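You operate a simulated robot arm through the tools that you are given. There is no shell and no other tool. Be economical: measure what you need, move in short steps, check, and stop when the job is done.

Carry out the task below with a simulated two-armed robot. There is one attempt and no reset: what you move stays moved.

TASK
Carry the dustpan with both arms and set it on the top of the test bench.

Only the result counts: the job must be done as asked and must still hold three seconds after the hand-in. Knocking over, shifting, dropping, spilling or breaking anything else fails it.

THE ROBOT
Two 7-joint arms with two-finger parallel grippers on one trunk, on a base that drives. Base frame: it is fixed to the floor where the robot stands at the start and does not move with it; the origin is under the middle of the robot, x ahead of it, y to its left, z up. Units: m, rad, N and s.
The left shoulder is at the start at [0.05, 0.177, 1.129], the right one opposite. With the tool pointing down near the work surface each hand reaches from about 0.22 to 0.7 m from the robot's upright axis, wherever it stands, measured 20 degrees to its own side. Places, roughly: top of the test bench [1.3, -2.5, 0.9]. Payload 3.43 kg a hand.
The tool frame of a hand sits at the grasp point between the pads (the TCP): z along the fingers, y along the line on which they close. The tips reach 0.034 m beyond it. The gripper opens to 0.128 m. The fingers are 0.024 m wide and 0.012 m thick; the gripper's body (0.048 by 0.13 m) begins 0.096 m behind the TCP.
Orientation is that of the tool frame in the base frame, as a unit quaternion [x, y, z, w]. With the fingers straight down and closing along the base's y, the tool's x points along the base's -x, its y along +y and its z along -z.

THE INTERFACE
- The arms move only by the tool nudge_tool. It takes "left_moves", "right_moves" or both (then of equal length, played together; a hand with none holds still); each is a list of rows, each an object of numbers (a shift or turn left out is 0, a gripper value left out holds the last): "dx", "dy", "dz": the shift along the base's x, y, z in m; "rx", "ry", "rz": the turn, a rotation vector about the base's x, y, z in rad; "jaw": the gripper command, from -1 (fully open) to 1 (shut), values between in proportion. In form: [{"dx": .., "dy": .., "dz": .., "rx": .., "ry": .., "rz": .., "jaw": ..}, ...]. A call has 1 to 10 rows; each row shifts and turns the commanded pose from where the row before left it. Each row takes 0.2 s and may step no farther than 0.05 m and 0.15 rad from the row before; otherwise, or with a gripper value out of range, the whole call is refused. Where a pose cannot be reached the arm comes as near as it can. A force on the tool above 40 N (or 10 N above the force at the start of the call, whichever is more), or a blocked arm, ends the call early, and 0.2 s more pass. Each finger travels about 0.108 m/s and halts on what it meets, pressing with about 31 N; the grip force reading is that of the motor and also rises with nothing between the fingers. The clock runs only during rows and for 0.2 s after the last one: add rows that do not move to give the fingers time. The reply holds the time, the measured pose of the TCP, the force on the tool along the base axes, the opening and the grip force, in the units named above and with some noise, with the torque about the TCP (base axes, N m) and any sound that the robot's microphone picked up.
- Cameras (640 x 400 px; columns grow to the right, rows downward): "scene" is now at [0.1595, -0.0123, 1.2977]; the picture's right is [-0.13, -0.99, 0.00], its down [-0.51, 0.07, -0.86] and it looks along [0.85, -0.11, -0.51] (base axes); focal length 281 px, centre (320, 200). "left" rides on the left gripper at [0.076, 0.011, -0.16] in its tool frame; the picture's right is [-0.15, 0.99, 0.00], its down [-0.88, -0.13, -0.46] and it looks along [-0.45, -0.07, 0.89] (tool axes); focal length 234 px, centre (320, 200). "right" rides on the right gripper at [0.076, -0.011, -0.16] in its tool frame; the picture's right is [0.15, 0.99, 0.00], its down [-0.88, 0.13, -0.46] and it looks along [-0.45, 0.07, 0.89] (tool axes); focal length 234 px, centre (320, 200). There is no depth. A picture from a camera that has moved, and an enlarged one, comes with that camera's place and axes in the base frame and with its lens.
- snapshot(camera): a new picture of that camera. The clock stands still meanwhile.
- raise_lower(by): slides the trunk up (or, below 0, down) by that many m; the arms and the scene camera ride with it, the base frame stays. It gives what a move gives, with no picture.
- base_move(legs): drives the robot by 1 to 6 legs, each [ahead, turn to the left] in m and rad, along the robot's own axes; the way and the turn of a leg run together, so that a leg with both is an arc; at most 1.5 m and 3.142 rad a leg. The arms and the cameras ride along, it lands a little off, and it stops where it bumps. It gives what a move gives.
- aim_head(pan, tilt): turns the head with the scene camera to pan (to the left, within 1.396 rad either way) and tilt (down, from -0.506 to 1.204), counted from straight ahead of the robot. It gives what a move gives.
- zoom(camera, box): a new picture of the part [left, top, right, bottom] of that camera's present view, enlarged. The clock stands still meanwhile.
- sign_off(): hands the job in; it is judged then, once.

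Work in short steps. Places have to be worked out from the pictures, the camera data and where the tool is seen: move nearer, look again, correct. Check each grasp and each placing, and mend what went wrong. You have 120 turns and 88 pictures in all, those below and enlarged ones among them. Open the grippers and draw the arms clear of the work before you hand the job in, unless the task says otherwise; then end with one line.

The tools are called after "Emit:" by a JSON object that holds its "name" and its "arguments". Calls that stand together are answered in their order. nudge_tool: Moves the arms, as the interface text tells. Its arguments: {"type":"object","properties":{"left_moves":{"type":"array","items":{"type":"object","properties":{"dx":{"type":"number"},"dy":{"type":"number"},"dz":{"type":"number"},"rx":{"type":"number"},"ry":{"type":"number"},"rz":{"type":"number"},"jaw":{"type":"number"}}}},"right_moves":{"type":"array","items":{"type":"object","properties":{"dx":{"type":"number"},"dy":{"type":"number"},"dz":{"type":"number"},"rx":{"type":"number"},"ry":{"type":"number"},"rz":{"type":"number"},"jaw":{"type":"number"}}}}},"required":[]} The other tools are called the same way: raise_lower (by) slides the trunk up or down; base_move (legs) drives the base; aim_head (pan, tilt) turns the head that bears the scene camera; snapshot (camera) takes a picture; zoom (camera, box) takes an enlarged picture of a part of a camera's view; sign_off () hands the job in.

At the start:

```text
time: 0.0
left_position: [0.4891, 0.1636, 1.1291]
left_orientation: [0.0, 1.0, 0.0, 0.001]
left_force: [0.1, 0.1, -0.5]
left_ft_torque: [0.03, 0.02, 0.0]
left_finger_gap: 0.128
left_gripper_force: 0.1
right_position: [0.478, -0.2863, 1.1215]
right_orientation: [0.0, 1.0, -0.001, 0.0]
right_force: [0.5, -0.2, 0.0]
right_ft_torque: [0.01, 0.01, 0.01]
right_finger_gap: 0.1281
right_gripper_force: 0.0
trunk travel left (down, up): [-0.3, 0.101]
robot x, y, heading: [-0.0022, -0.003, 0.003]
head pan, tilt: [-0.129, 0.539]
```

scene: 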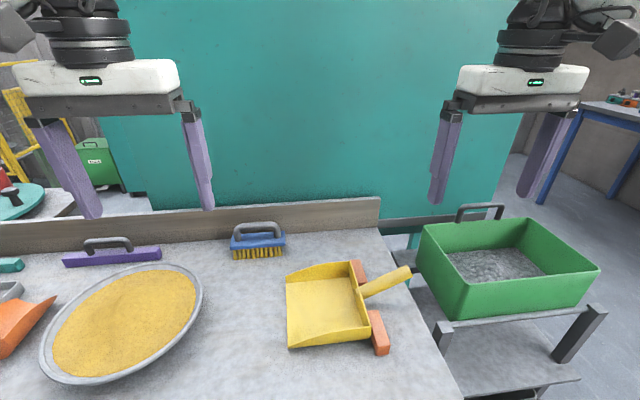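
right: 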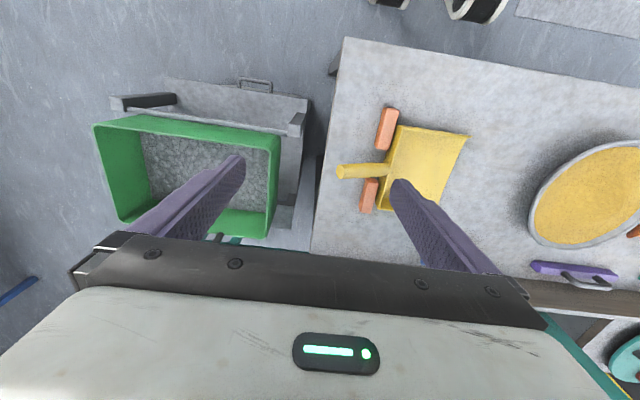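
left: 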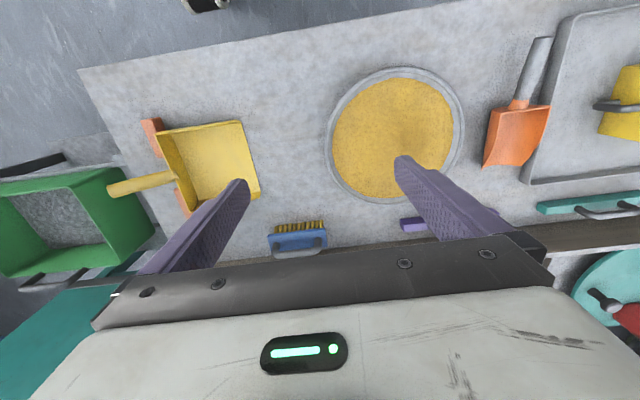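

The yellow dustpan lies ahead with two orange blocks beside its back; there's an orange pan at the left also. I look closer at both.

Emit:
{"name": "zoom", "arguments": {"camera": "scene", "box": [240, 220, 440, 370]}}

Emit:
{"name": "aim_head", "arguments": {"pan": 0.6, "tilt": 0.8}}

Emit:
{"name": "snapshot", "arguments": {"camera": "scene"}}

Emit:
{"name": "aim_head", "arguments": {"pan": -0.9, "tilt": 0.4}}

Emit:
{"name": "snapshot", "arguments": {"camera": "scene"}}

```text
2.67 times, centred on (340, 295) of scene
camera zoom: at [0.1595, -0.0123, 1.2977], right [-0.13, -0.99, 0.0], down [-0.51, 0.07, -0.86], along [0.85, -0.11, -0.51], focal length 749 px, centre (267, -53)
```

zoom: 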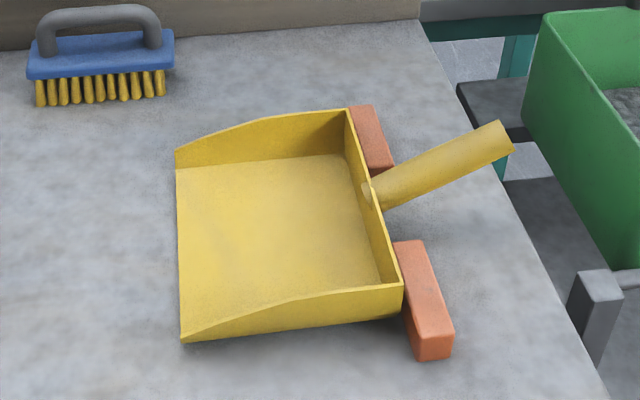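

```text
time: 1.1
left_position: [0.4896, 0.1636, 1.1284]
left_orientation: [0.0, 1.0, 0.0, 0.001]
left_force: [0.2, 0.0, -0.8]
left_ft_torque: [-0.01, 0.0, -0.03]
left_finger_gap: 0.1279
left_gripper_force: 0.1
right_position: [0.4788, -0.2871, 1.1201]
right_orientation: [0.0, 1.0, -0.001, 0.0]
right_force: [0.2, -0.1, 0.1]
right_ft_torque: [-0.01, 0.04, 0.0]
right_finger_gap: 0.1279
right_gripper_force: 0.0
trunk travel left (down, up): [-0.3, 0.101]
robot x, y, heading: [-0.0017, -0.005, 0.001]
head pan, tilt: [0.6, 0.799]
```

```text
83 pictures are left
camera scene: at [0.1368, 0.0448, 1.2754], right [0.56, -0.83, 0.0], down [-0.59, -0.4, -0.7], along [0.58, 0.39, -0.72], focal length 281 px, centre (320, 200)
```

scene: 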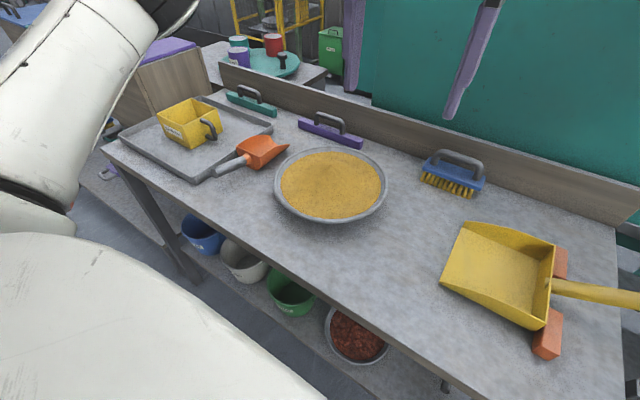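

```text
time: 2.7
left_position: [0.4891, 0.1639, 1.1291]
left_orientation: [-0.001, 1.0, 0.0, 0.0]
left_force: [0.2, 0.5, -1.1]
left_ft_torque: [0.01, 0.0, -0.02]
left_finger_gap: 0.1283
left_gripper_force: 0.1
right_position: [0.4793, -0.2869, 1.121]
right_orientation: [0.0, 1.0, 0.0, -0.001]
right_force: [-0.1, 1.0, 0.1]
right_ft_torque: [-0.01, 0.02, -0.01]
right_finger_gap: 0.1281
right_gripper_force: 0.1
trunk travel left (down, up): [-0.3, 0.101]
robot x, y, heading: [0.0034, -0.0024, 0.0]
head pan, tilt: [-0.901, 0.4]
```

```text
82 pictures are left
camera scene: at [0.1278, -0.0733, 1.3104], right [-0.78, -0.62, 0.0], down [-0.24, 0.3, -0.92], along [0.57, -0.72, -0.39], focal length 281 px, centre (320, 200)
```

scene: 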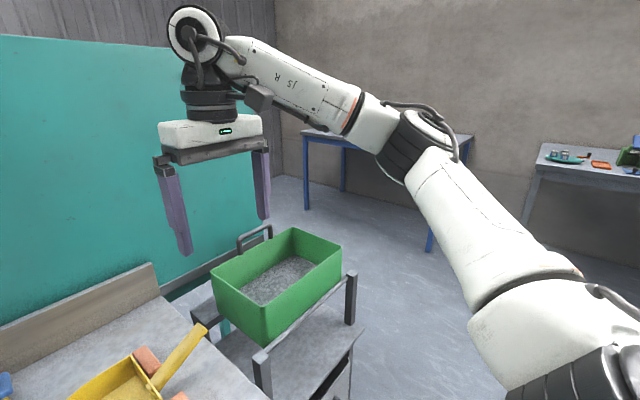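

Estimates: table top z≈0.80, pan x 0.46–0.63, y 0.005 to −0.145, handle rising to its tip at about (0.545, −0.242, 0.88); the bench is the blue-legged table. I turn both hands 90° (cameras outward) so they close along x, for the handle (right) and the near side wall (left).

Emit:
{"name": "nudge_tool", "arguments": {"left_moves": [{"rz": -0.15}, {"rz": -0.15}, {"rz": -0.15}, {"rz": -0.15}, {"rz": -0.15}, {"rz": -0.15}, {"rz": -0.15}, {"rz": -0.15}, {"rz": -0.15}, {"rz": -0.15}], "right_moves": [{"rz": 0.15, "dx": 0.007}, {"rz": 0.15, "dx": 0.007}, {"rz": 0.15, "dx": 0.007}, {"rz": 0.15, "dx": 0.007}, {"rz": 0.15, "dx": 0.007}, {"rz": 0.15, "dx": 0.007}, {"rz": 0.15, "dx": 0.007}, {"rz": 0.15, "dx": 0.007}, {"rz": 0.15, "dx": 0.007}, {"rz": 0.15, "dx": 0.007}]}}

Emit:
{"name": "nudge_tool", "arguments": {"left_moves": [{"rz": -0.07, "dy": -0.04}, {"dy": -0.04}, {"dy": -0.04}], "right_moves": [{"rz": 0.07, "dz": -0.04}, {"dz": -0.04}, {"dz": -0.03}]}}

Emit:
{"name": "aim_head", "arguments": {"pan": -0.13, "tilt": 0.7}}

Emit:
{"name": "snapshot", "arguments": {"camera": "scene"}}

Emit:
{"name": "snapshot", "arguments": {"camera": "right"}}

Emit:
{"name": "snapshot", "arguments": {"camera": "left"}}

```text
time: 4.9
left_position: [0.3334, 0.0878, 1.0853]
left_orientation: [0.681, 0.732, 0.0, 0.001]
left_force: [0.0, 0.1, 0.8]
left_ft_torque: [0.01, 0.0, -0.01]
left_finger_gap: 0.1281
left_gripper_force: 0.1
left hand out of reach, approached as far as the arm can: row 6, 7, 8, 9, 10
right_position: [0.3246, -0.1179, 1.0654]
right_orientation: [-0.681, 0.733, 0.0, 0.001]
right_force: [-0.4, 0.0, 0.6]
right_ft_torque: [0.0, 0.0, 0.0]
right_finger_gap: 0.128
right_gripper_force: 0.1
right hand out of reach, approached as far as the arm can: row 4, 5, 6, 7, 8, 9, 10
trunk travel left (down, up): [-0.3, 0.101]
robot x, y, heading: [-0.0026, 0.0008, 0.0]
head pan, tilt: [-0.901, 0.4]
```

```text
time: 5.7
left_position: [0.3311, -0.0337, 1.0849]
left_orientation: [0.707, 0.708, 0.0, -0.001]
left_force: [0.8, 0.7, -0.3]
left_ft_torque: [-0.02, -0.01, -0.01]
left_finger_gap: 0.1282
left_gripper_force: 0.1
left hand out of reach, approached as far as the arm can: row 1
right_position: [0.3053, -0.1168, 0.973]
right_orientation: [-0.704, 0.71, 0.0, 0.0]
right_force: [-0.2, -0.2, -0.1]
right_ft_torque: [0.0, -0.03, 0.03]
right_finger_gap: 0.1283
right_gripper_force: 0.0
right hand out of reach, approached as far as the arm can: row 1, 2, 3
trunk travel left (down, up): [-0.3, 0.101]
robot x, y, heading: [-0.0003, -0.0031, 0.0]
head pan, tilt: [-0.901, 0.4]
```

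```text
time: 6.8
left_position: [0.3326, -0.031, 1.0847]
left_orientation: [0.707, 0.707, 0.0, -0.001]
left_force: [0.4, -0.1, 0.2]
left_ft_torque: [0.04, 0.01, 0.01]
left_finger_gap: 0.128
left_gripper_force: 0.0
right_position: [0.3069, -0.1145, 0.9732]
right_orientation: [-0.704, 0.71, 0.001, -0.001]
right_force: [0.3, 0.9, 0.3]
right_ft_torque: [-0.02, 0.02, 0.0]
right_finger_gap: 0.1279
right_gripper_force: 0.1
trunk travel left (down, up): [-0.3, 0.101]
robot x, y, heading: [0.0011, 0.0002, -0.006]
head pan, tilt: [-0.129, 0.7]
```

```text
81 pictures are left
camera scene: at [0.1544, -0.0117, 1.2836], right [-0.13, -0.99, 0.0], down [-0.64, 0.08, -0.77], along [0.76, -0.1, -0.64], focal length 281 px, centre (320, 200)
```

scene: 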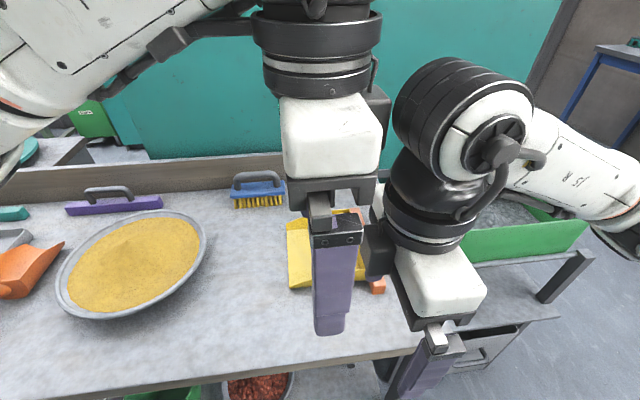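

```text
80 pictures are left
camera right: at [0.3162, -0.1919, 1.1327], right [-0.99, -0.14, 0.0], down [-0.12, 0.88, 0.46], along [-0.06, 0.45, -0.89], focal length 234 px, centre (320, 200)
```

right: 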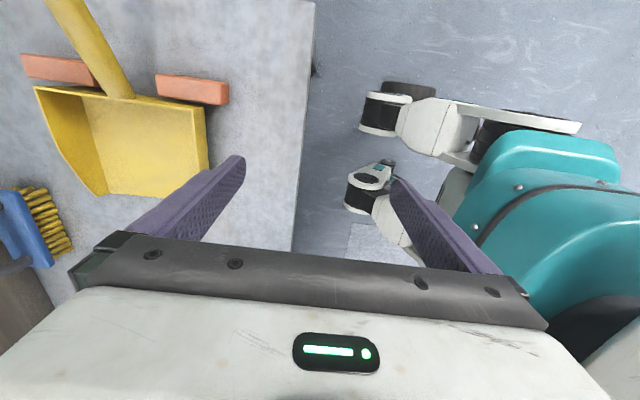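

```text
79 pictures are left
camera left: at [0.3416, 0.0436, 1.245], right [0.99, -0.14, 0.0], down [-0.13, -0.88, 0.46], along [-0.07, -0.45, -0.89], focal length 234 px, centre (320, 200)
```

left: 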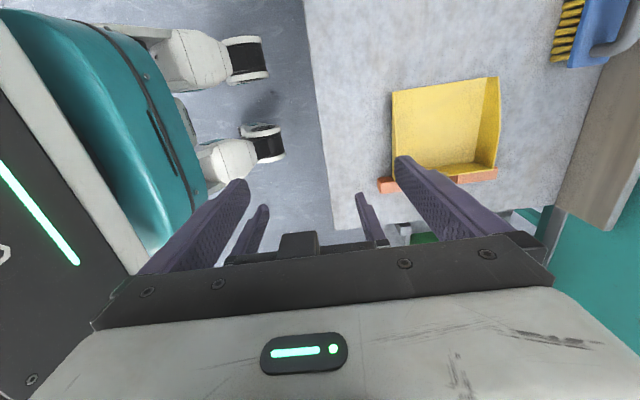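

The arms drifted inward because the turn wasn't reachable at height. I test whether the right hand can go outward in this orientation, with the left backing up to the left.

Emit:
{"name": "nudge_tool", "arguments": {"right_moves": [{"dx": 0.03, "dy": -0.03}, {"dx": 0.04, "dy": -0.03}, {"dx": 0.04, "dy": -0.03}, {"dx": 0.04, "dy": -0.01}], "left_moves": [{"dy": 0.03}, {"dy": 0.04}, {"dx": 0.03, "dz": -0.03}, {"dx": 0.03, "dz": -0.03}]}}

```text
time: 7.8
left_position: [0.3399, 0.032, 1.0436]
left_orientation: [0.706, 0.709, 0.0, 0.001]
left_force: [-0.5, 1.2, -0.1]
left_ft_torque: [-0.03, 0.0, 0.0]
left_finger_gap: 0.1279
left_gripper_force: 0.1
left hand out of reach, approached as far as the arm can: row 3, 4
right_position: [0.3072, -0.1148, 0.9742]
right_orientation: [-0.704, 0.71, 0.001, 0.0]
right_force: [-0.7, 0.0, -0.7]
right_ft_torque: [-0.02, -0.01, -0.01]
right_finger_gap: 0.128
right_gripper_force: 0.0
right hand out of reach, approached as far as the arm can: row 1, 2, 3, 4
trunk travel left (down, up): [-0.3, 0.101]
robot x, y, heading: [-0.0024, -0.0045, 0.001]
head pan, tilt: [-0.129, 0.7]
```

This turn direction hits a wrist limit, so I unwind both hands and go the other way, keeping the hands apart.

Emit:
{"name": "nudge_tool", "arguments": {"right_moves": [{"rz": -0.15, "dy": -0.01}, {"rz": -0.15, "dy": -0.01}, {"rz": -0.15, "dy": -0.02}, {"rz": -0.15, "dy": -0.02}, {"rz": -0.15, "dy": -0.02}, {"rz": -0.15, "dy": -0.02, "dx": 0.02}, {"rz": -0.15, "dy": -0.02, "dx": 0.02}, {"rz": -0.15, "dy": -0.02, "dx": 0.03}, {"rz": -0.15, "dy": -0.02, "dx": 0.03}, {"rz": -0.15, "dy": -0.02, "dx": 0.03}], "left_moves": [{"rz": 0.15, "dy": 0.01}, {"rz": 0.15, "dy": 0.01}, {"rz": 0.15, "dy": 0.02}, {"rz": 0.15, "dy": 0.02}, {"rz": 0.15, "dy": 0.02}, {"rz": 0.15, "dy": 0.02, "dx": 0.02}, {"rz": 0.15, "dy": 0.02, "dx": 0.02}, {"rz": 0.15, "dy": 0.02, "dx": 0.02}, {"rz": 0.15, "dy": 0.02, "dx": 0.02}, {"rz": 0.15, "dy": 0.02, "dx": 0.02}]}}

Emit:
{"name": "nudge_tool", "arguments": {"right_moves": [{"rz": -0.15}, {"rz": -0.15}, {"rz": -0.15}, {"rz": -0.15}, {"rz": -0.15}, {"rz": -0.15}, {"rz": -0.15}, {"rz": -0.15}, {"rz": -0.15}, {"rz": -0.15}], "left_moves": [{"rz": 0.15}, {"rz": 0.15}, {"rz": 0.15}, {"rz": 0.15}, {"rz": 0.15}, {"rz": 0.15}, {"rz": 0.15}, {"rz": 0.15}, {"rz": 0.15}, {"rz": 0.15}]}}

```text
time: 10.0
left_position: [0.4409, 0.212, 1.0455]
left_orientation: [0.034, 0.999, -0.001, -0.001]
left_force: [0.4, 0.1, 0.4]
left_ft_torque: [0.0, 0.02, 0.01]
left_finger_gap: 0.1282
left_gripper_force: 0.0
right_position: [0.4378, -0.295, 0.9719]
right_orientation: [-0.033, 0.999, 0.0, 0.0]
right_force: [-0.2, -0.1, 0.2]
right_ft_torque: [-0.02, 0.03, 0.01]
right_finger_gap: 0.1277
right_gripper_force: 0.0
trunk travel left (down, up): [-0.3, 0.101]
robot x, y, heading: [-0.0014, -0.0018, -0.001]
head pan, tilt: [-0.129, 0.7]
```

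```text
time: 12.2
left_position: [0.4389, 0.2118, 1.0467]
left_orientation: [-0.657, 0.754, -0.001, 0.0]
left_force: [0.1, -0.1, 0.9]
left_ft_torque: [0.03, -0.05, -0.01]
left_finger_gap: 0.1279
left_gripper_force: 0.0
right_position: [0.4363, -0.2971, 0.9722]
right_orientation: [0.656, 0.754, 0.0, 0.0]
right_force: [0.1, 0.9, -0.7]
right_ft_torque: [0.01, 0.03, -0.02]
right_finger_gap: 0.1282
right_gripper_force: 0.0
trunk travel left (down, up): [-0.3, 0.101]
robot x, y, heading: [0.0009, -0.0019, 0.0]
head pan, tilt: [-0.129, 0.7]
```

That way works. I finish the turn and bring the right hand above the handle end and the left over the near side wall, still high.

Emit:
{"name": "nudge_tool", "arguments": {"right_moves": [{"rz": -0.137, "dx": 0.02, "dy": 0.01}, {"dx": 0.03, "dy": 0.02}, {"dx": 0.03, "dy": 0.02}, {"dx": 0.03, "dy": 0.02}], "left_moves": [{"rz": 0.137, "dy": -0.05}, {"dx": 0.005, "dy": -0.05}, {"dx": 0.005, "dy": -0.05}, {"dx": 0.005, "dy": -0.05}]}}

Emit:
{"name": "snapshot", "arguments": {"camera": "scene"}}

Emit:
{"name": "snapshot", "arguments": {"camera": "right"}}

Emit:
{"name": "snapshot", "arguments": {"camera": "left"}}

```text
refused: row 2 steps farther than a row can; nothing moved
```

```text
78 pictures are left
camera scene: at [0.1544, -0.0116, 1.2836], right [-0.13, -0.99, 0.0], down [-0.64, 0.08, -0.76], along [0.76, -0.1, -0.64], focal length 281 px, centre (320, 200)
```

scene: 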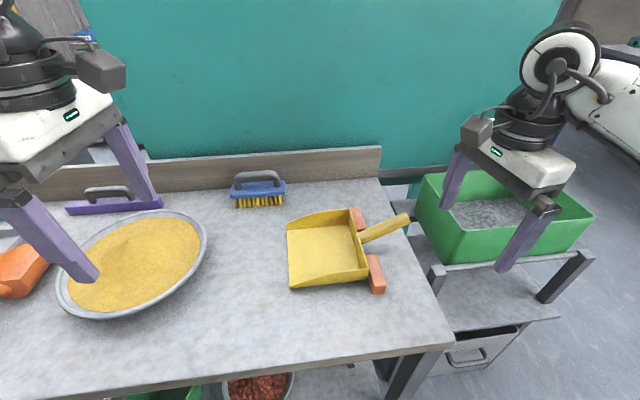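

```text
77 pictures are left
camera right: at [0.414, -0.2227, 1.1318], right [0.96, 0.28, 0.0], down [0.25, -0.85, 0.46], along [0.13, -0.44, -0.89], focal length 234 px, centre (320, 200)
```

right: 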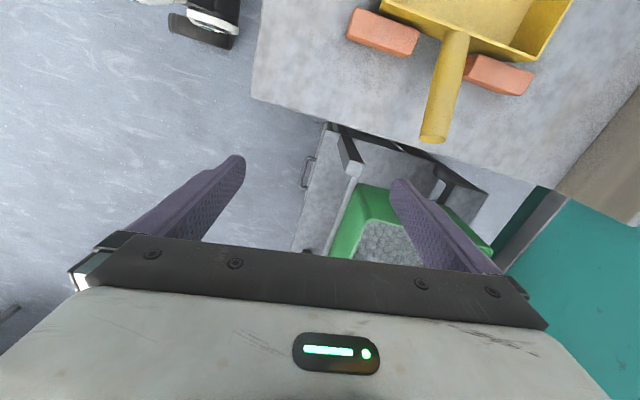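

```text
76 pictures are left
camera left: at [0.4164, 0.1385, 1.2058], right [-0.96, 0.28, 0.0], down [0.25, 0.85, 0.46], along [0.13, 0.44, -0.89], focal length 234 px, centre (320, 200)
```

left: 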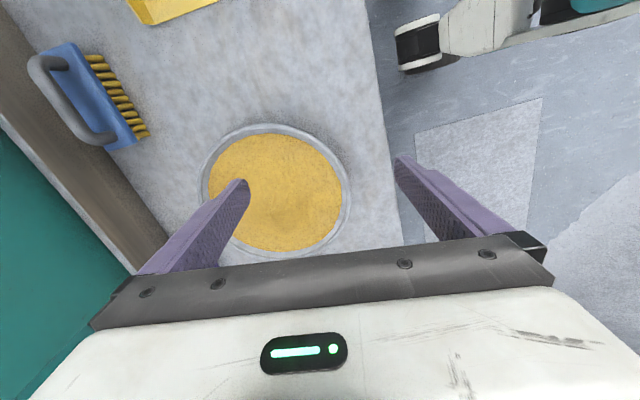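

The cameras protrude inward, but with the planned x and y offsets the hands still clear each other. I redo the move with legal steps.

Emit:
{"name": "nudge_tool", "arguments": {"right_moves": [{"rz": -0.137, "dx": 0.02, "dy": 0.01}, {"dx": 0.03, "dy": 0.02}, {"dx": 0.03, "dy": 0.02}, {"dx": 0.03, "dy": 0.02}], "left_moves": [{"rz": 0.137, "dy": -0.045, "dx": 0.005}, {"dx": 0.005, "dy": -0.045}, {"dx": 0.005, "dy": -0.045}, {"dx": 0.005, "dy": -0.045}]}}

Emit:
{"name": "snapshot", "arguments": {"camera": "right"}}

Emit:
{"name": "snapshot", "arguments": {"camera": "left"}}

```text
time: 13.2
left_position: [0.4582, 0.0316, 1.044]
left_orientation: [-0.706, 0.708, 0.0, 0.0]
left_force: [0.0, 0.0, -0.7]
left_ft_torque: [0.01, -0.02, 0.02]
left_finger_gap: 0.1278
left_gripper_force: 0.1
right_position: [0.5478, -0.2271, 0.9714]
right_orientation: [0.706, 0.708, 0.0, -0.001]
right_force: [-0.4, -0.3, 0.4]
right_ft_torque: [0.0, 0.0, 0.01]
right_finger_gap: 0.1277
right_gripper_force: 0.1
trunk travel left (down, up): [-0.3, 0.101]
robot x, y, heading: [0.0003, 0.0011, -0.001]
head pan, tilt: [-0.129, 0.7]
```

```text
75 pictures are left
camera right: at [0.535, -0.1519, 1.1315], right [0.99, 0.15, 0.0], down [0.13, -0.88, 0.46], along [0.07, -0.45, -0.89], focal length 234 px, centre (320, 200)
```

right: 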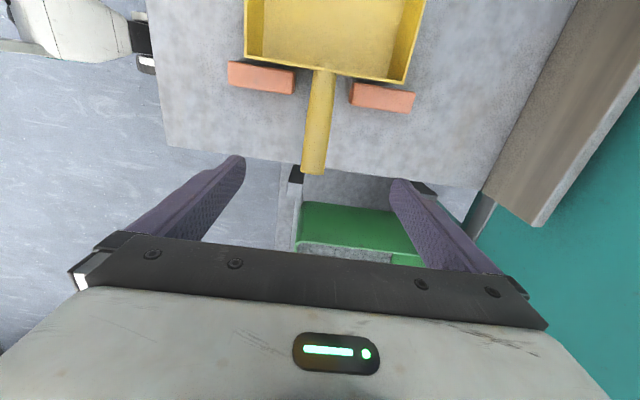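

```text
74 pictures are left
camera left: at [0.4469, -0.0446, 1.2046], right [-0.99, 0.15, 0.0], down [0.13, 0.88, 0.46], along [0.07, 0.45, -0.89], focal length 234 px, centre (320, 200)
```

left: 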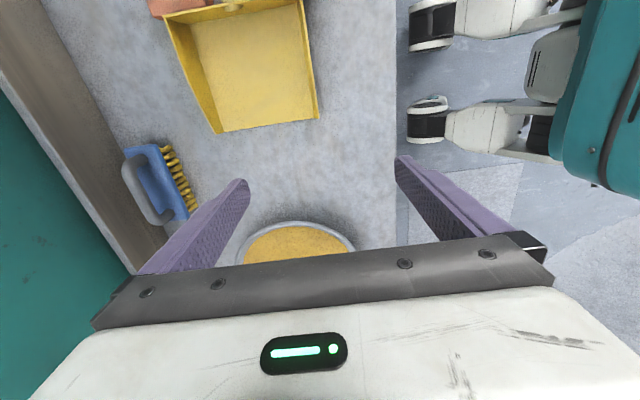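

The handle lies along y at x≈0.541 and the near wall at x≈0.457. I lower the right hand around the handle and move the left above the wall.

Emit:
{"name": "nudge_tool", "arguments": {"right_moves": [{"dx": -0.007, "dz": -0.03}, {"dz": -0.04}, {"dz": -0.039}, {}], "left_moves": [{"dy": -0.03}, {"dy": -0.035}, {"dy": -0.03}, {}]}}

Emit:
{"name": "snapshot", "arguments": {"camera": "right"}}

Emit:
{"name": "snapshot", "arguments": {"camera": "left"}}

Emit:
{"name": "snapshot", "arguments": {"camera": "scene"}}

```text
time: 14.2
left_position: [0.46, -0.0645, 1.0453]
left_orientation: [-0.706, 0.708, 0.001, 0.0]
left_force: [0.1, 0.6, 0.6]
left_ft_torque: [-0.01, 0.01, 0.01]
left_finger_gap: 0.1281
left_gripper_force: 0.1
right_position: [0.5411, -0.2269, 0.8633]
right_orientation: [0.706, 0.708, -0.001, 0.001]
right_force: [-0.5, 1.4, 0.2]
right_ft_torque: [-0.01, 0.04, 0.01]
right_finger_gap: 0.1277
right_gripper_force: 0.0
trunk travel left (down, up): [-0.3, 0.101]
robot x, y, heading: [0.0027, 0.0031, 0.002]
head pan, tilt: [-0.129, 0.7]
```

```text
73 pictures are left
camera right: at [0.5278, -0.1516, 1.0226], right [0.99, 0.15, 0.0], down [0.13, -0.88, 0.46], along [0.07, -0.45, -0.89], focal length 234 px, centre (320, 200)
```

right: 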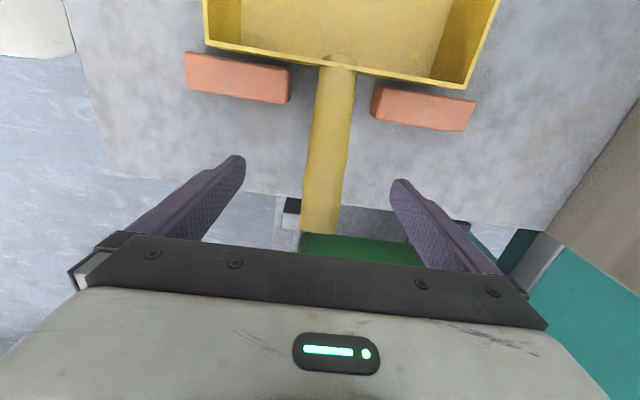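

```text
72 pictures are left
camera left: at [0.4474, -0.1405, 1.2052], right [-0.99, 0.15, 0.0], down [0.13, 0.88, 0.46], along [0.07, 0.45, -0.89], focal length 234 px, centre (320, 200)
```

left: 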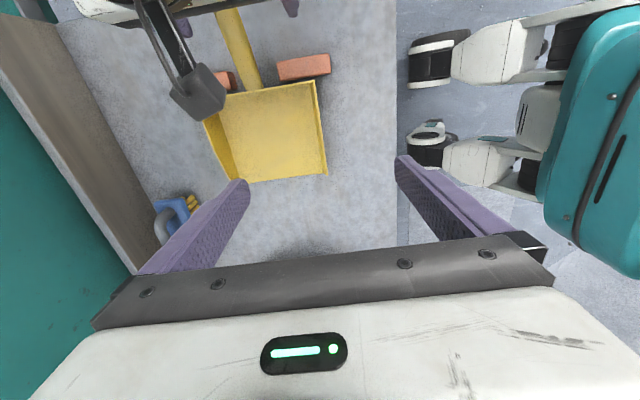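

```text
71 pictures are left
camera scene: at [0.1544, -0.0114, 1.2836], right [-0.13, -0.99, 0.0], down [-0.64, 0.08, -0.77], along [0.76, -0.1, -0.64], focal length 281 px, centre (320, 200)
```

scene: 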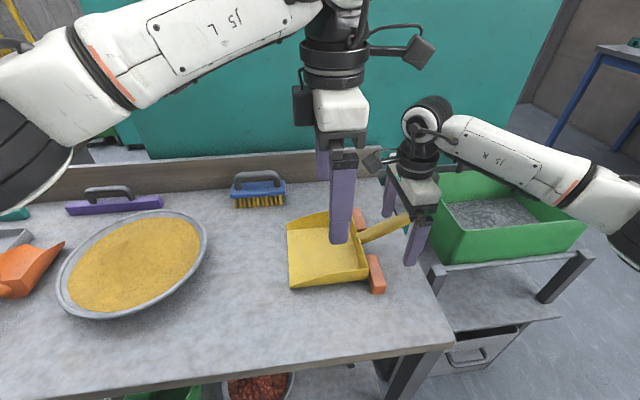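

The handle sits centred between the right fingers with TCP on it. I close the right gripper.

Emit:
{"name": "nudge_tool", "arguments": {"right_moves": [{"jaw": 1}, {"jaw": 1}, {"jaw": 1}, {"jaw": 1}]}}

Emit:
{"name": "zoom", "arguments": {"camera": "right", "box": [160, 0, 520, 260]}}

```text
time: 15.2
left_position: [0.4608, -0.0652, 1.0452]
left_orientation: [-0.706, 0.708, 0.0, 0.0]
left_force: [1.6, -0.9, 0.1]
left_ft_torque: [0.03, 0.03, 0.0]
left_finger_gap: 0.128
left_gripper_force: 0.1
right_position: [0.5407, -0.2272, 0.8632]
right_orientation: [0.706, 0.708, 0.0, -0.001]
right_force: [1.5, 0.1, 0.4]
right_ft_torque: [0.01, -0.07, -0.1]
right_finger_gap: 0.0255
right_gripper_force: 31.2
trunk travel left (down, up): [-0.3, 0.101]
robot x, y, heading: [-0.0011, 0.0024, -0.002]
head pan, tilt: [-0.129, 0.7]
```

```text
1.54 times, centred on (340, 130) of right
camera zoom: at [0.528, -0.1518, 1.0228], right [0.99, 0.15, 0.0], down [0.13, -0.88, 0.46], along [0.07, -0.45, -0.89], focal length 360 px, centre (289, 308)
```

zoom: 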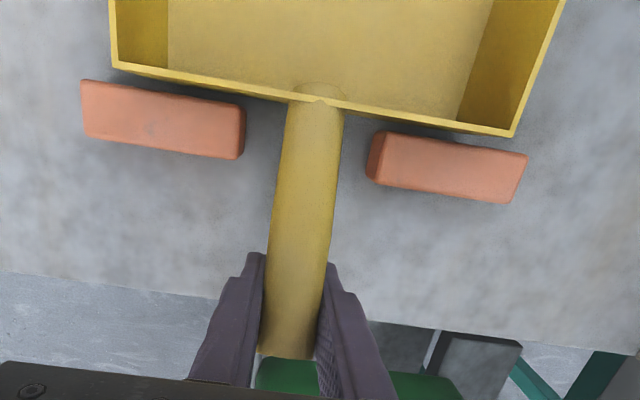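

Firm grip on the handle (0.0255 m). Now I lower the left hand over the near wall, partly closed to reduce spread.

Emit:
{"name": "nudge_tool", "arguments": {"left_moves": [{"dz": -0.045, "dx": -0.002, "jaw": -0.4}, {"dz": -0.045, "jaw": -0.4}, {"dz": -0.045}, {"dz": -0.035}, {}]}}

Emit:
{"name": "snapshot", "arguments": {"camera": "left"}}

Emit:
{"name": "zoom", "arguments": {"camera": "scene", "box": [260, 100, 460, 300]}}

```text
time: 16.4
left_position: [0.458, -0.064, 0.8758]
left_orientation: [-0.706, 0.708, 0.0, 0.0]
left_force: [0.8, -0.3, 0.6]
left_ft_torque: [0.01, 0.03, -0.01]
left_finger_gap: 0.0896
left_gripper_force: 0.0
right_position: [0.5402, -0.2265, 0.8626]
right_orientation: [0.706, 0.708, 0.0, -0.001]
right_force: [0.5, -0.5, 0.3]
right_ft_torque: [0.0, -0.02, -0.08]
right_finger_gap: 0.025
right_gripper_force: 30.7
trunk travel left (down, up): [-0.3, 0.101]
robot x, y, heading: [-0.0021, 0.0038, 0.004]
head pan, tilt: [-0.129, 0.7]
```

```text
69 pictures are left
camera left: at [0.4457, -0.1393, 1.0361], right [-0.99, 0.15, 0.0], down [0.13, 0.88, 0.46], along [0.07, 0.45, -0.89], focal length 234 px, centre (320, 200)
```

left: 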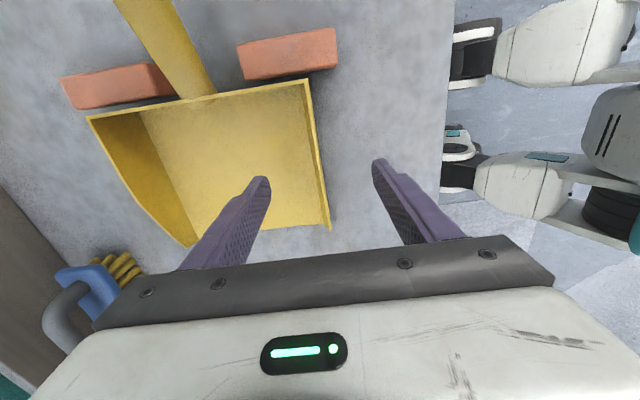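

```text
2.00 times, centred on (360, 200) of scene
camera zoom: at [0.1545, -0.0116, 1.2836], right [-0.13, -0.99, 0.0], down [-0.64, 0.08, -0.76], along [0.76, -0.1, -0.64], focal length 562 px, centre (240, 200)
```

zoom: 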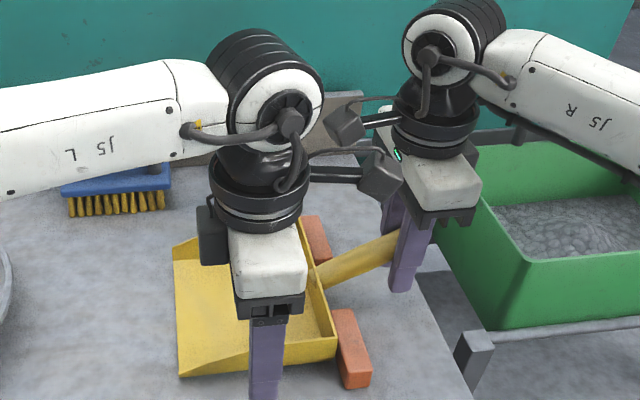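

The wall is centred between the left fingertips. I lower further in small steps to just above the pan floor.

Emit:
{"name": "nudge_tool", "arguments": {"left_moves": [{"dz": -0.012}, {"dz": -0.01}, {"dz": -0.006}, {}]}}

Emit:
{"name": "snapshot", "arguments": {"camera": "left"}}

```text
time: 17.4
left_position: [0.4576, -0.0631, 0.8477]
left_orientation: [-0.706, 0.709, 0.0, 0.0]
left_force: [-0.6, -0.5, -0.2]
left_ft_torque: [-0.01, -0.01, -0.02]
left_finger_gap: 0.0897
left_gripper_force: 0.1
right_position: [0.5387, -0.2278, 0.8631]
right_orientation: [0.706, 0.708, 0.0, 0.0]
right_force: [0.8, 0.6, -0.6]
right_ft_torque: [-0.01, -0.03, -0.08]
right_finger_gap: 0.0251
right_gripper_force: 30.4
trunk travel left (down, up): [-0.3, 0.101]
robot x, y, heading: [-0.0031, 0.0007, -0.001]
head pan, tilt: [-0.129, 0.7]
```

```text
67 pictures are left
camera left: at [0.4451, -0.1387, 1.008], right [-0.99, 0.15, 0.0], down [0.13, 0.88, 0.46], along [0.07, 0.45, -0.89], focal length 234 px, centre (320, 200)
```

left: 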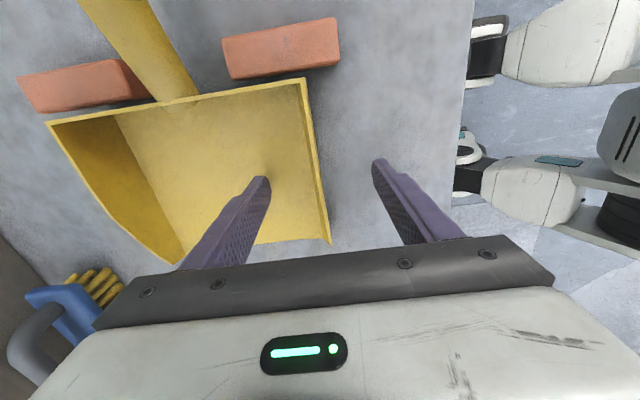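

No contact yet; I go 4 mm lower and close the left gripper on the wall.

Emit:
{"name": "nudge_tool", "arguments": {"left_moves": [{"dz": -0.004}, {}, {"jaw": 1}, {"jaw": 1}, {"jaw": 1}, {"jaw": 1}]}}

Emit:
{"name": "snapshot", "arguments": {"camera": "left"}}

Emit:
{"name": "zoom", "arguments": {"camera": "scene", "box": [260, 140, 460, 300]}}

```text
time: 18.8
left_position: [0.4583, -0.064, 0.8441]
left_orientation: [-0.707, 0.708, -0.002, 0.001]
left_force: [10.8, -4.2, 1.3]
left_ft_torque: [0.34, -1.07, 0.55]
left_finger_gap: 0.0095
left_gripper_force: 31.2
right_position: [0.5401, -0.2278, 0.8638]
right_orientation: [0.706, 0.708, -0.001, 0.0]
right_force: [-7.6, 2.5, 4.3]
right_ft_torque: [-0.17, 0.21, 0.38]
right_finger_gap: 0.0252
right_gripper_force: 31.0
trunk travel left (down, up): [-0.3, 0.101]
robot x, y, heading: [-0.0008, -0.0003, 0.0]
head pan, tilt: [-0.129, 0.7]
```

```text
66 pictures are left
camera left: at [0.4454, -0.1388, 1.0049], right [-0.99, 0.15, -0.01], down [0.13, 0.88, 0.46], along [0.07, 0.45, -0.89], focal length 234 px, centre (320, 200)
```

left: 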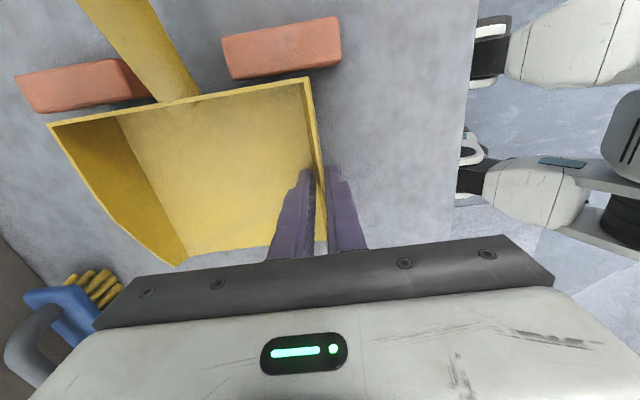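

```text
2.50 times, centred on (360, 220) of scene
camera zoom: at [0.1541, -0.0116, 1.2838], right [-0.13, -0.99, 0.0], down [-0.64, 0.08, -0.77], along [0.76, -0.1, -0.64], focal length 702 px, centre (220, 150)
```

zoom: 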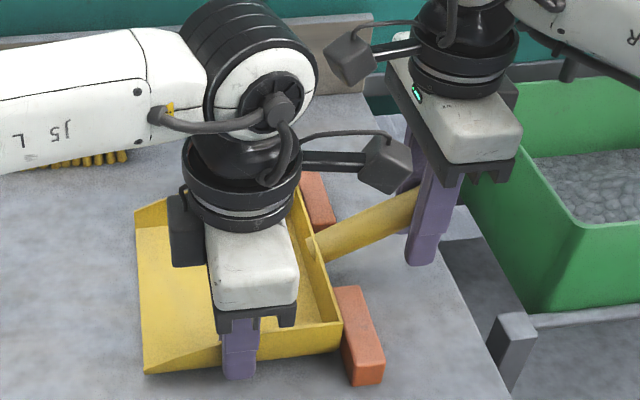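

Both hands hold. I lift straight up slowly together and check.

Emit:
{"name": "nudge_tool", "arguments": {"left_moves": [{"dx": 0.002}, {"dz": 0.01}, {"dz": 0.01}, {"dz": 0.02}, {}], "right_moves": [{}, {"dz": 0.01}, {"dz": 0.01}, {"dz": 0.02}, {}]}}

Emit:
{"name": "zoom", "arguments": {"camera": "scene", "box": [220, 100, 480, 320]}}

```text
time: 20.0
left_position: [0.4586, -0.064, 0.8838]
left_orientation: [-0.705, 0.709, 0.001, -0.001]
left_force: [-1.2, 2.6, 8.9]
left_ft_torque: [-0.95, -0.77, 0.08]
left_finger_gap: 0.0091
left_gripper_force: 31.1
right_position: [0.5391, -0.2278, 0.9019]
right_orientation: [0.706, 0.708, -0.002, 0.0]
right_force: [0.7, -2.7, -10.5]
right_ft_torque: [-0.88, 0.09, -0.06]
right_finger_gap: 0.0254
right_gripper_force: 30.8
trunk travel left (down, up): [-0.3, 0.101]
robot x, y, heading: [0.0004, 0.003, -0.001]
head pan, tilt: [-0.129, 0.7]
```

```text
1.82 times, centred on (350, 210) of scene
camera zoom: at [0.1547, -0.0117, 1.2835], right [-0.13, -0.99, 0.0], down [-0.64, 0.08, -0.76], along [0.76, -0.1, -0.64], focal length 510 px, centre (266, 182)
```

zoom: 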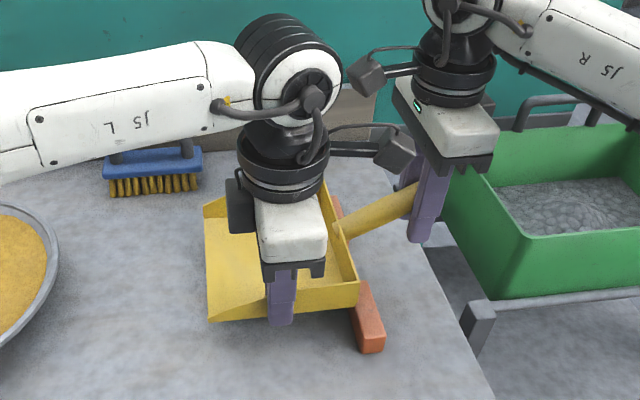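

The pan is lifted clear of table and blocks. I raise it further with arms, easing the internal load, then with the trunk.

Emit:
{"name": "nudge_tool", "arguments": {"left_moves": [{"dz": 0.022}, {"dz": 0.02}, {"dz": 0.02}, {"dz": 0.02}, {}], "right_moves": [{"dz": 0.02}, {"dz": 0.02}, {"dz": 0.02}, {"dz": 0.02}, {}]}}

Emit:
{"name": "raise_lower", "arguments": {"by": 0.1}}

Emit:
{"name": "aim_head", "arguments": {"pan": -1.396, "tilt": 0.35}}

Emit:
{"name": "snapshot", "arguments": {"camera": "scene"}}

Emit:
{"name": "snapshot", "arguments": {"camera": "left"}}

```text
time: 21.2
left_position: [0.4589, -0.0641, 0.9651]
left_orientation: [-0.706, 0.709, 0.001, -0.001]
left_force: [-1.6, 6.1, 3.9]
left_ft_torque: [-0.85, -0.72, 0.01]
left_finger_gap: 0.0086
left_gripper_force: 30.8
right_position: [0.5404, -0.2255, 0.9845]
right_orientation: [0.705, 0.709, 0.0, 0.0]
right_force: [1.2, -6.8, -5.5]
right_ft_torque: [-0.17, 0.39, 0.18]
right_finger_gap: 0.0255
right_gripper_force: 31.3
trunk travel left (down, up): [-0.3, 0.101]
robot x, y, heading: [-0.0023, 0.0016, 0.004]
head pan, tilt: [-0.129, 0.7]
```

```text
time: 22.5
left_position: [0.4588, -0.063, 1.0639]
left_orientation: [-0.705, 0.709, 0.0, 0.0]
left_force: [-4.5, 9.1, 0.9]
left_ft_torque: [-0.71, -0.67, -0.11]
left_finger_gap: 0.0087
left_gripper_force: 31.5
right_position: [0.539, -0.2261, 1.0848]
right_orientation: [0.706, 0.708, -0.001, 0.001]
right_force: [4.5, -9.4, -4.2]
right_ft_torque: [-0.04, 0.46, 0.14]
right_finger_gap: 0.0251
right_gripper_force: 30.4
trunk travel left (down, up): [-0.4, 0.001]
robot x, y, heading: [-0.0025, -0.0018, 0.002]
head pan, tilt: [-0.129, 0.7]
```

```text
time: 24.0
left_position: [0.4593, -0.0631, 1.0651]
left_orientation: [-0.706, 0.708, 0.0, 0.0]
left_force: [-5.3, 12.1, 0.6]
left_ft_torque: [-0.63, -0.64, -0.14]
left_finger_gap: 0.0081
left_gripper_force: 31.5
right_position: [0.54, -0.2267, 1.0844]
right_orientation: [0.705, 0.709, 0.0, 0.001]
right_force: [6.8, -11.9, -3.5]
right_ft_torque: [-0.02, 0.49, 0.22]
right_finger_gap: 0.0254
right_gripper_force: 30.5
trunk travel left (down, up): [-0.4, 0.001]
robot x, y, heading: [-0.0012, 0.0001, -0.002]
head pan, tilt: [-1.396, 0.351]
```

```text
63 pictures are left
camera scene: at [0.0867, -0.0924, 1.415], right [-0.98, -0.17, 0.0], down [-0.06, 0.34, -0.94], along [0.16, -0.92, -0.34], focal length 281 px, centre (320, 200)
```

scene: 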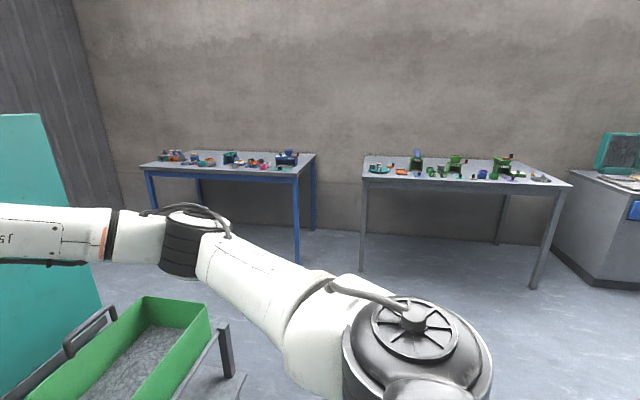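

```text
62 pictures are left
camera left: at [0.4469, -0.1391, 1.2252], right [-0.99, 0.15, 0.0], down [0.13, 0.88, 0.46], along [0.07, 0.45, -0.89], focal length 234 px, centre (320, 200)
```

left: 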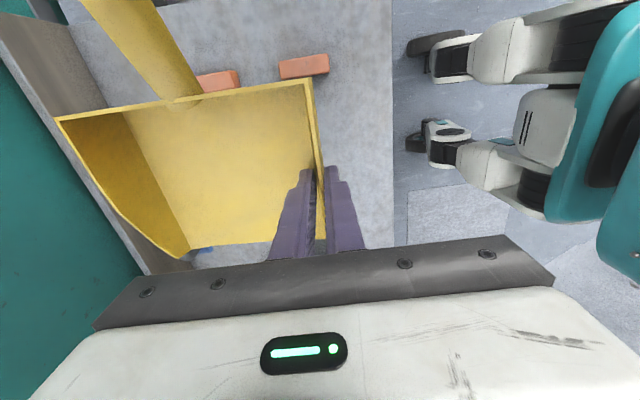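

Two benches; [1.3, −2.5] projects onto the blue-legged one, so that's the test bench. I relieve the internal squeeze and zoom on the bench.

Emit:
{"name": "nudge_tool", "arguments": {"left_moves": [{"dy": 0.002, "dx": -0.001}, {}]}}

Emit:
{"name": "zoom", "arguments": {"camera": "scene", "box": [120, 130, 340, 270]}}

```text
time: 24.6
left_position: [0.4593, -0.0639, 1.0663]
left_orientation: [-0.705, 0.709, -0.001, 0.0]
left_force: [-2.2, 5.1, 0.2]
left_ft_torque: [-0.46, -0.69, -0.1]
left_finger_gap: 0.0082
left_gripper_force: 30.9
right_position: [0.5387, -0.2259, 1.0829]
right_orientation: [0.705, 0.709, 0.0, -0.001]
right_force: [2.5, -4.8, -3.4]
right_ft_torque: [0.01, 0.58, 0.23]
right_finger_gap: 0.0252
right_gripper_force: 31.2
trunk travel left (down, up): [-0.4, 0.001]
robot x, y, heading: [0.0023, -0.0027, 0.0]
head pan, tilt: [-1.396, 0.351]
```

```text
2.86 times, centred on (230, 200) of scene
camera zoom: at [0.0866, -0.0925, 1.415], right [-0.98, -0.17, 0.0], down [-0.06, 0.34, -0.94], along [0.16, -0.92, -0.34], focal length 802 px, centre (577, 200)
```

zoom: 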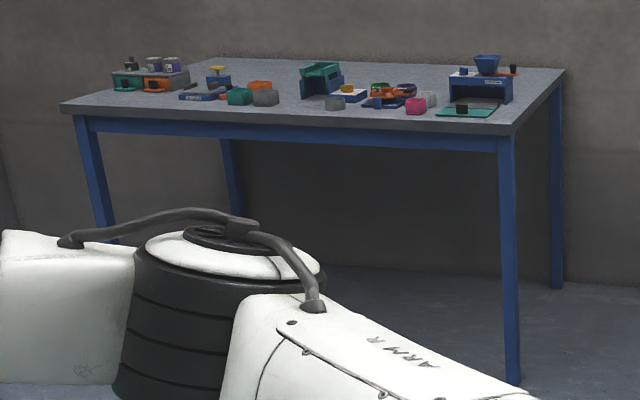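

Bench spans roughly x 0.57–1.88, y −2.0 to −2.77, crowded with items. I back away from the table and turn right, then view the bench from closer.

Emit:
{"name": "base_move", "arguments": {"legs": [[-0.35, 0]]}}

Emit:
{"name": "base_move", "arguments": {"legs": [[0, -0.8]]}}

Emit:
{"name": "aim_head", "arguments": {"pan": 0.3, "tilt": 0.35}}

Emit:
{"name": "snapshot", "arguments": {"camera": "scene"}}

```text
time: 26.8
left_position: [0.1079, -0.062, 1.0653]
left_orientation: [-0.707, 0.707, -0.001, -0.001]
left_force: [3.2, -6.2, 7.6]
left_ft_torque: [-1.07, -0.91, -0.34]
left_finger_gap: 0.0071
left_gripper_force: 30.7
right_position: [0.1888, -0.225, 1.0832]
right_orientation: [0.705, 0.71, 0.0, 0.0]
right_force: [-4.1, 7.4, -10.6]
right_ft_torque: [-0.39, 0.3, 0.33]
right_finger_gap: 0.0254
right_gripper_force: 31.0
trunk travel left (down, up): [-0.4, 0.001]
robot x, y, heading: [-0.3465, -0.0002, 0.0]
head pan, tilt: [-1.396, 0.351]
```

```text
time: 29.4
left_position: [-0.0792, -0.3755, 1.0666]
left_orientation: [-0.37, 0.929, -0.002, 0.0]
left_force: [1.5, 3.0, 5.5]
left_ft_torque: [-1.1, 0.09, -0.42]
left_finger_gap: 0.0073
left_gripper_force: 30.8
right_position: [-0.1419, -0.5464, 1.0834]
right_orientation: [0.927, 0.375, -0.001, -0.001]
right_force: [-2.1, -3.9, -7.4]
right_ft_torque: [-0.07, 0.46, 0.45]
right_finger_gap: 0.0254
right_gripper_force: 31.1
trunk travel left (down, up): [-0.4, 0.001]
robot x, y, heading: [-0.3482, -0.0006, -0.81]
head pan, tilt: [-1.396, 0.351]
```

```text
time: 31.1
left_position: [-0.079, -0.3754, 1.0656]
left_orientation: [-0.369, 0.929, -0.002, -0.001]
left_force: [1.3, 4.8, 5.1]
left_ft_torque: [-1.12, 0.08, -0.49]
left_finger_gap: 0.0065
left_gripper_force: 30.8
right_position: [-0.1413, -0.5467, 1.0831]
right_orientation: [0.927, 0.375, 0.0, -0.001]
right_force: [-0.9, -4.6, -7.1]
right_ft_torque: [0.05, 0.4, 0.5]
right_finger_gap: 0.0254
right_gripper_force: 31.2
trunk travel left (down, up): [-0.4, 0.001]
robot x, y, heading: [-0.3503, -0.0009, -0.804]
head pan, tilt: [0.3, 0.351]
```

```text
60 pictures are left
camera scene: at [-0.2202, -0.0974, 1.415], right [-0.49, -0.87, 0.0], down [-0.3, 0.17, -0.94], along [0.82, -0.46, -0.34], focal length 281 px, centre (320, 200)
```

scene: 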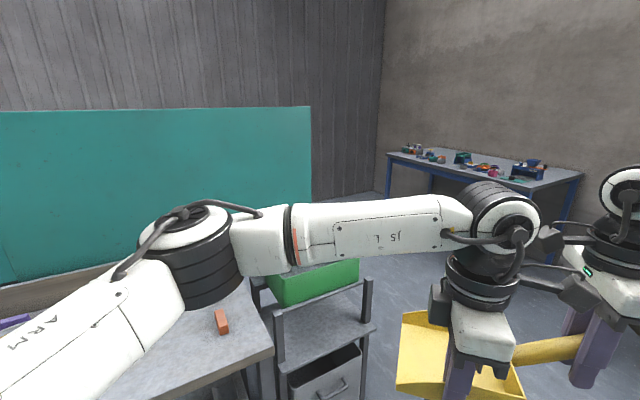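

The left gap keeps shrinking (9.5→6.5 mm), so I check whether the wall slips in the left grip.

Emit:
{"name": "snapshot", "arguments": {"camera": "left"}}

Emit:
{"name": "zoom", "arguments": {"camera": "scene", "box": [380, 220, 640, 400]}}

```text
59 pictures are left
camera left: at [-0.1422, -0.4185, 1.2264], right [-0.57, 0.82, 0.0], down [0.73, 0.51, 0.45], along [0.37, 0.26, -0.89], focal length 234 px, centre (320, 200)
```

left: 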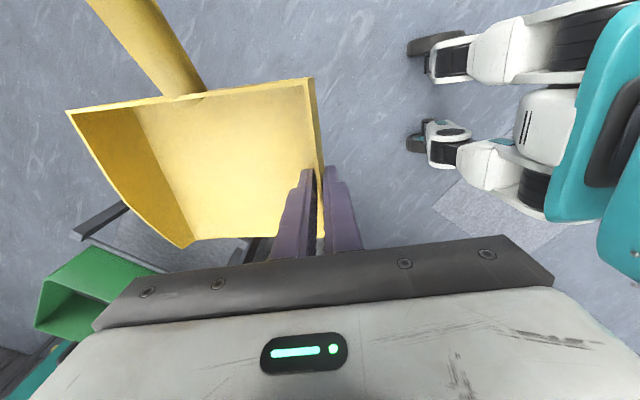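

```text
2.22 times, centred on (510, 310) of scene
camera zoom: at [-0.2202, -0.0974, 1.415], right [-0.49, -0.87, 0.0], down [-0.3, 0.17, -0.94], along [0.82, -0.46, -0.34], focal length 624 px, centre (-102, -44)
```

zoom: 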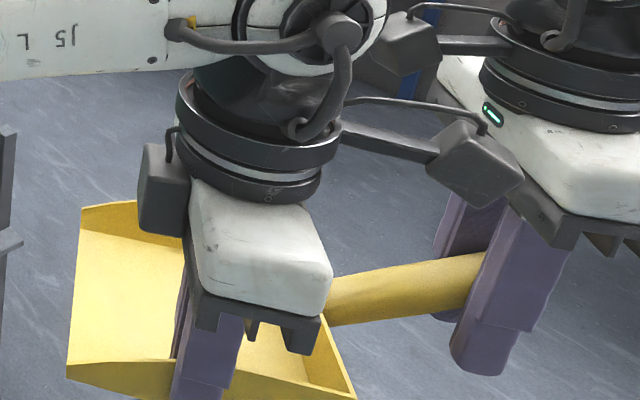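

The wall is slightly flared and is settling flush with the pads, so the pan tilts a few degrees; the grip itself looks sound. I look at the bench from here.

Emit:
{"name": "zoom", "arguments": {"camera": "scene", "box": [370, 130, 600, 270]}}

```text
2.78 times, centred on (485, 200) of scene
camera zoom: at [-0.2202, -0.0974, 1.415], right [-0.49, -0.87, 0.0], down [-0.3, 0.17, -0.94], along [0.82, -0.46, -0.34], focal length 781 px, centre (-139, 200)
```

zoom: 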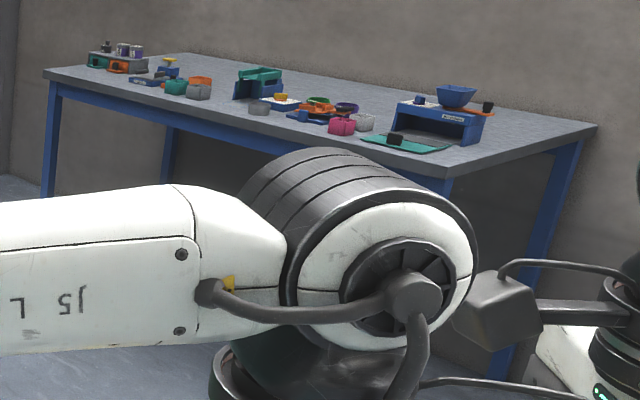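

Best free spot: the front-left part of the bench, around x≈1.7, y≈−2.1 (in front of the drawers). I route around the trolley: turn to face −y, drive 1.25 m, and turn back to +x.

Emit:
{"name": "base_move", "arguments": {"legs": [[0, -0.767], [1.25, 0]]}}

Emit:
{"name": "base_move", "arguments": {"legs": [[0, 1.571]]}}

Emit:
{"name": "aim_head", "arguments": {"pan": 0.0, "tilt": 0.4}}

Emit:
{"name": "snapshot", "arguments": {"camera": "scene"}}

Emit:
{"name": "snapshot", "arguments": {"camera": "left"}}

```text
time: 39.4
left_position: [-0.4195, -1.7128, 1.0652]
left_orientation: [0.008, 1.0, -0.001, -0.001]
left_force: [-0.7, 0.2, 0.0]
left_ft_torque: [-0.36, 0.26, -0.47]
left_finger_gap: 0.0064
left_gripper_force: 31.0
right_position: [-0.585, -1.7934, 1.0818]
right_orientation: [1.0, -0.001, 0.001, -0.001]
right_force: [0.3, 0.0, -2.9]
right_ft_torque: [0.3, 0.0, 0.53]
right_finger_gap: 0.0254
right_gripper_force: 31.1
trunk travel left (down, up): [-0.4, 0.001]
robot x, y, heading: [-0.3545, -1.2546, -1.58]
head pan, tilt: [0.3, 0.351]
```

```text
time: 43.6
left_position: [0.1036, -1.3234, 1.0649]
left_orientation: [-0.701, 0.713, -0.001, 0.0]
left_force: [0.5, -0.4, -1.0]
left_ft_torque: [-0.05, -0.21, -0.47]
left_finger_gap: 0.0066
left_gripper_force: 31.3
right_position: [0.183, -1.4873, 1.0825]
right_orientation: [0.709, 0.705, -0.001, 0.0]
right_force: [-0.7, -1.0, -0.1]
right_ft_torque: [-0.04, 0.38, 0.6]
right_finger_gap: 0.0255
right_gripper_force: 30.5
trunk travel left (down, up): [-0.4, 0.001]
robot x, y, heading: [-0.3564, -1.2552, -0.015]
head pan, tilt: [0.3, 0.351]
```

```text
time: 44.5
left_position: [0.1034, -1.3229, 1.0651]
left_orientation: [-0.701, 0.713, -0.002, 0.0]
left_force: [0.2, 1.8, -1.5]
left_ft_torque: [-0.04, -0.24, -0.51]
left_finger_gap: 0.0063
left_gripper_force: 31.0
right_position: [0.1825, -1.4877, 1.0828]
right_orientation: [0.709, 0.705, 0.0, -0.001]
right_force: [0.3, -1.2, -1.8]
right_ft_torque: [-0.04, 0.34, 0.55]
right_finger_gap: 0.0255
right_gripper_force: 31.0
trunk travel left (down, up): [-0.4, 0.001]
robot x, y, heading: [-0.3534, -1.257, -0.011]
head pan, tilt: [0.0, 0.4]
```

```text
56 pictures are left
camera scene: at [-0.1916, -1.2578, 1.4104], right [-0.01, -1.0, 0.0], down [-0.39, 0.0, -0.92], along [0.92, -0.01, -0.39], focal length 281 px, centre (320, 200)
```

scene: 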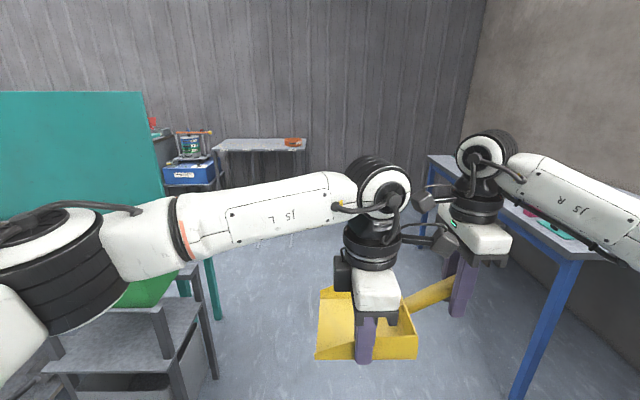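

```text
55 pictures are left
camera left: at [0.0893, -1.3981, 1.2259], right [-0.99, 0.16, 0.0], down [0.14, 0.88, 0.45], along [0.08, 0.45, -0.89], focal length 234 px, centre (320, 200)
```

left: 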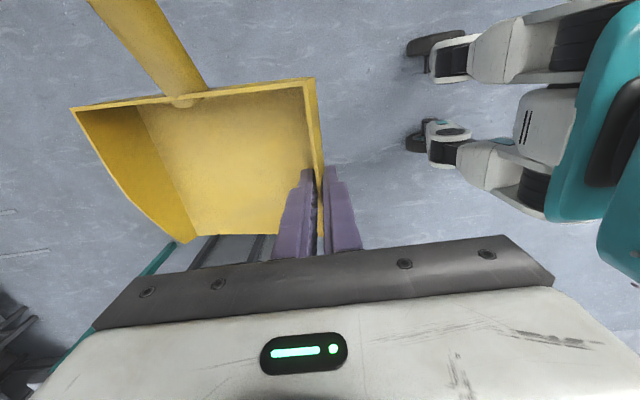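

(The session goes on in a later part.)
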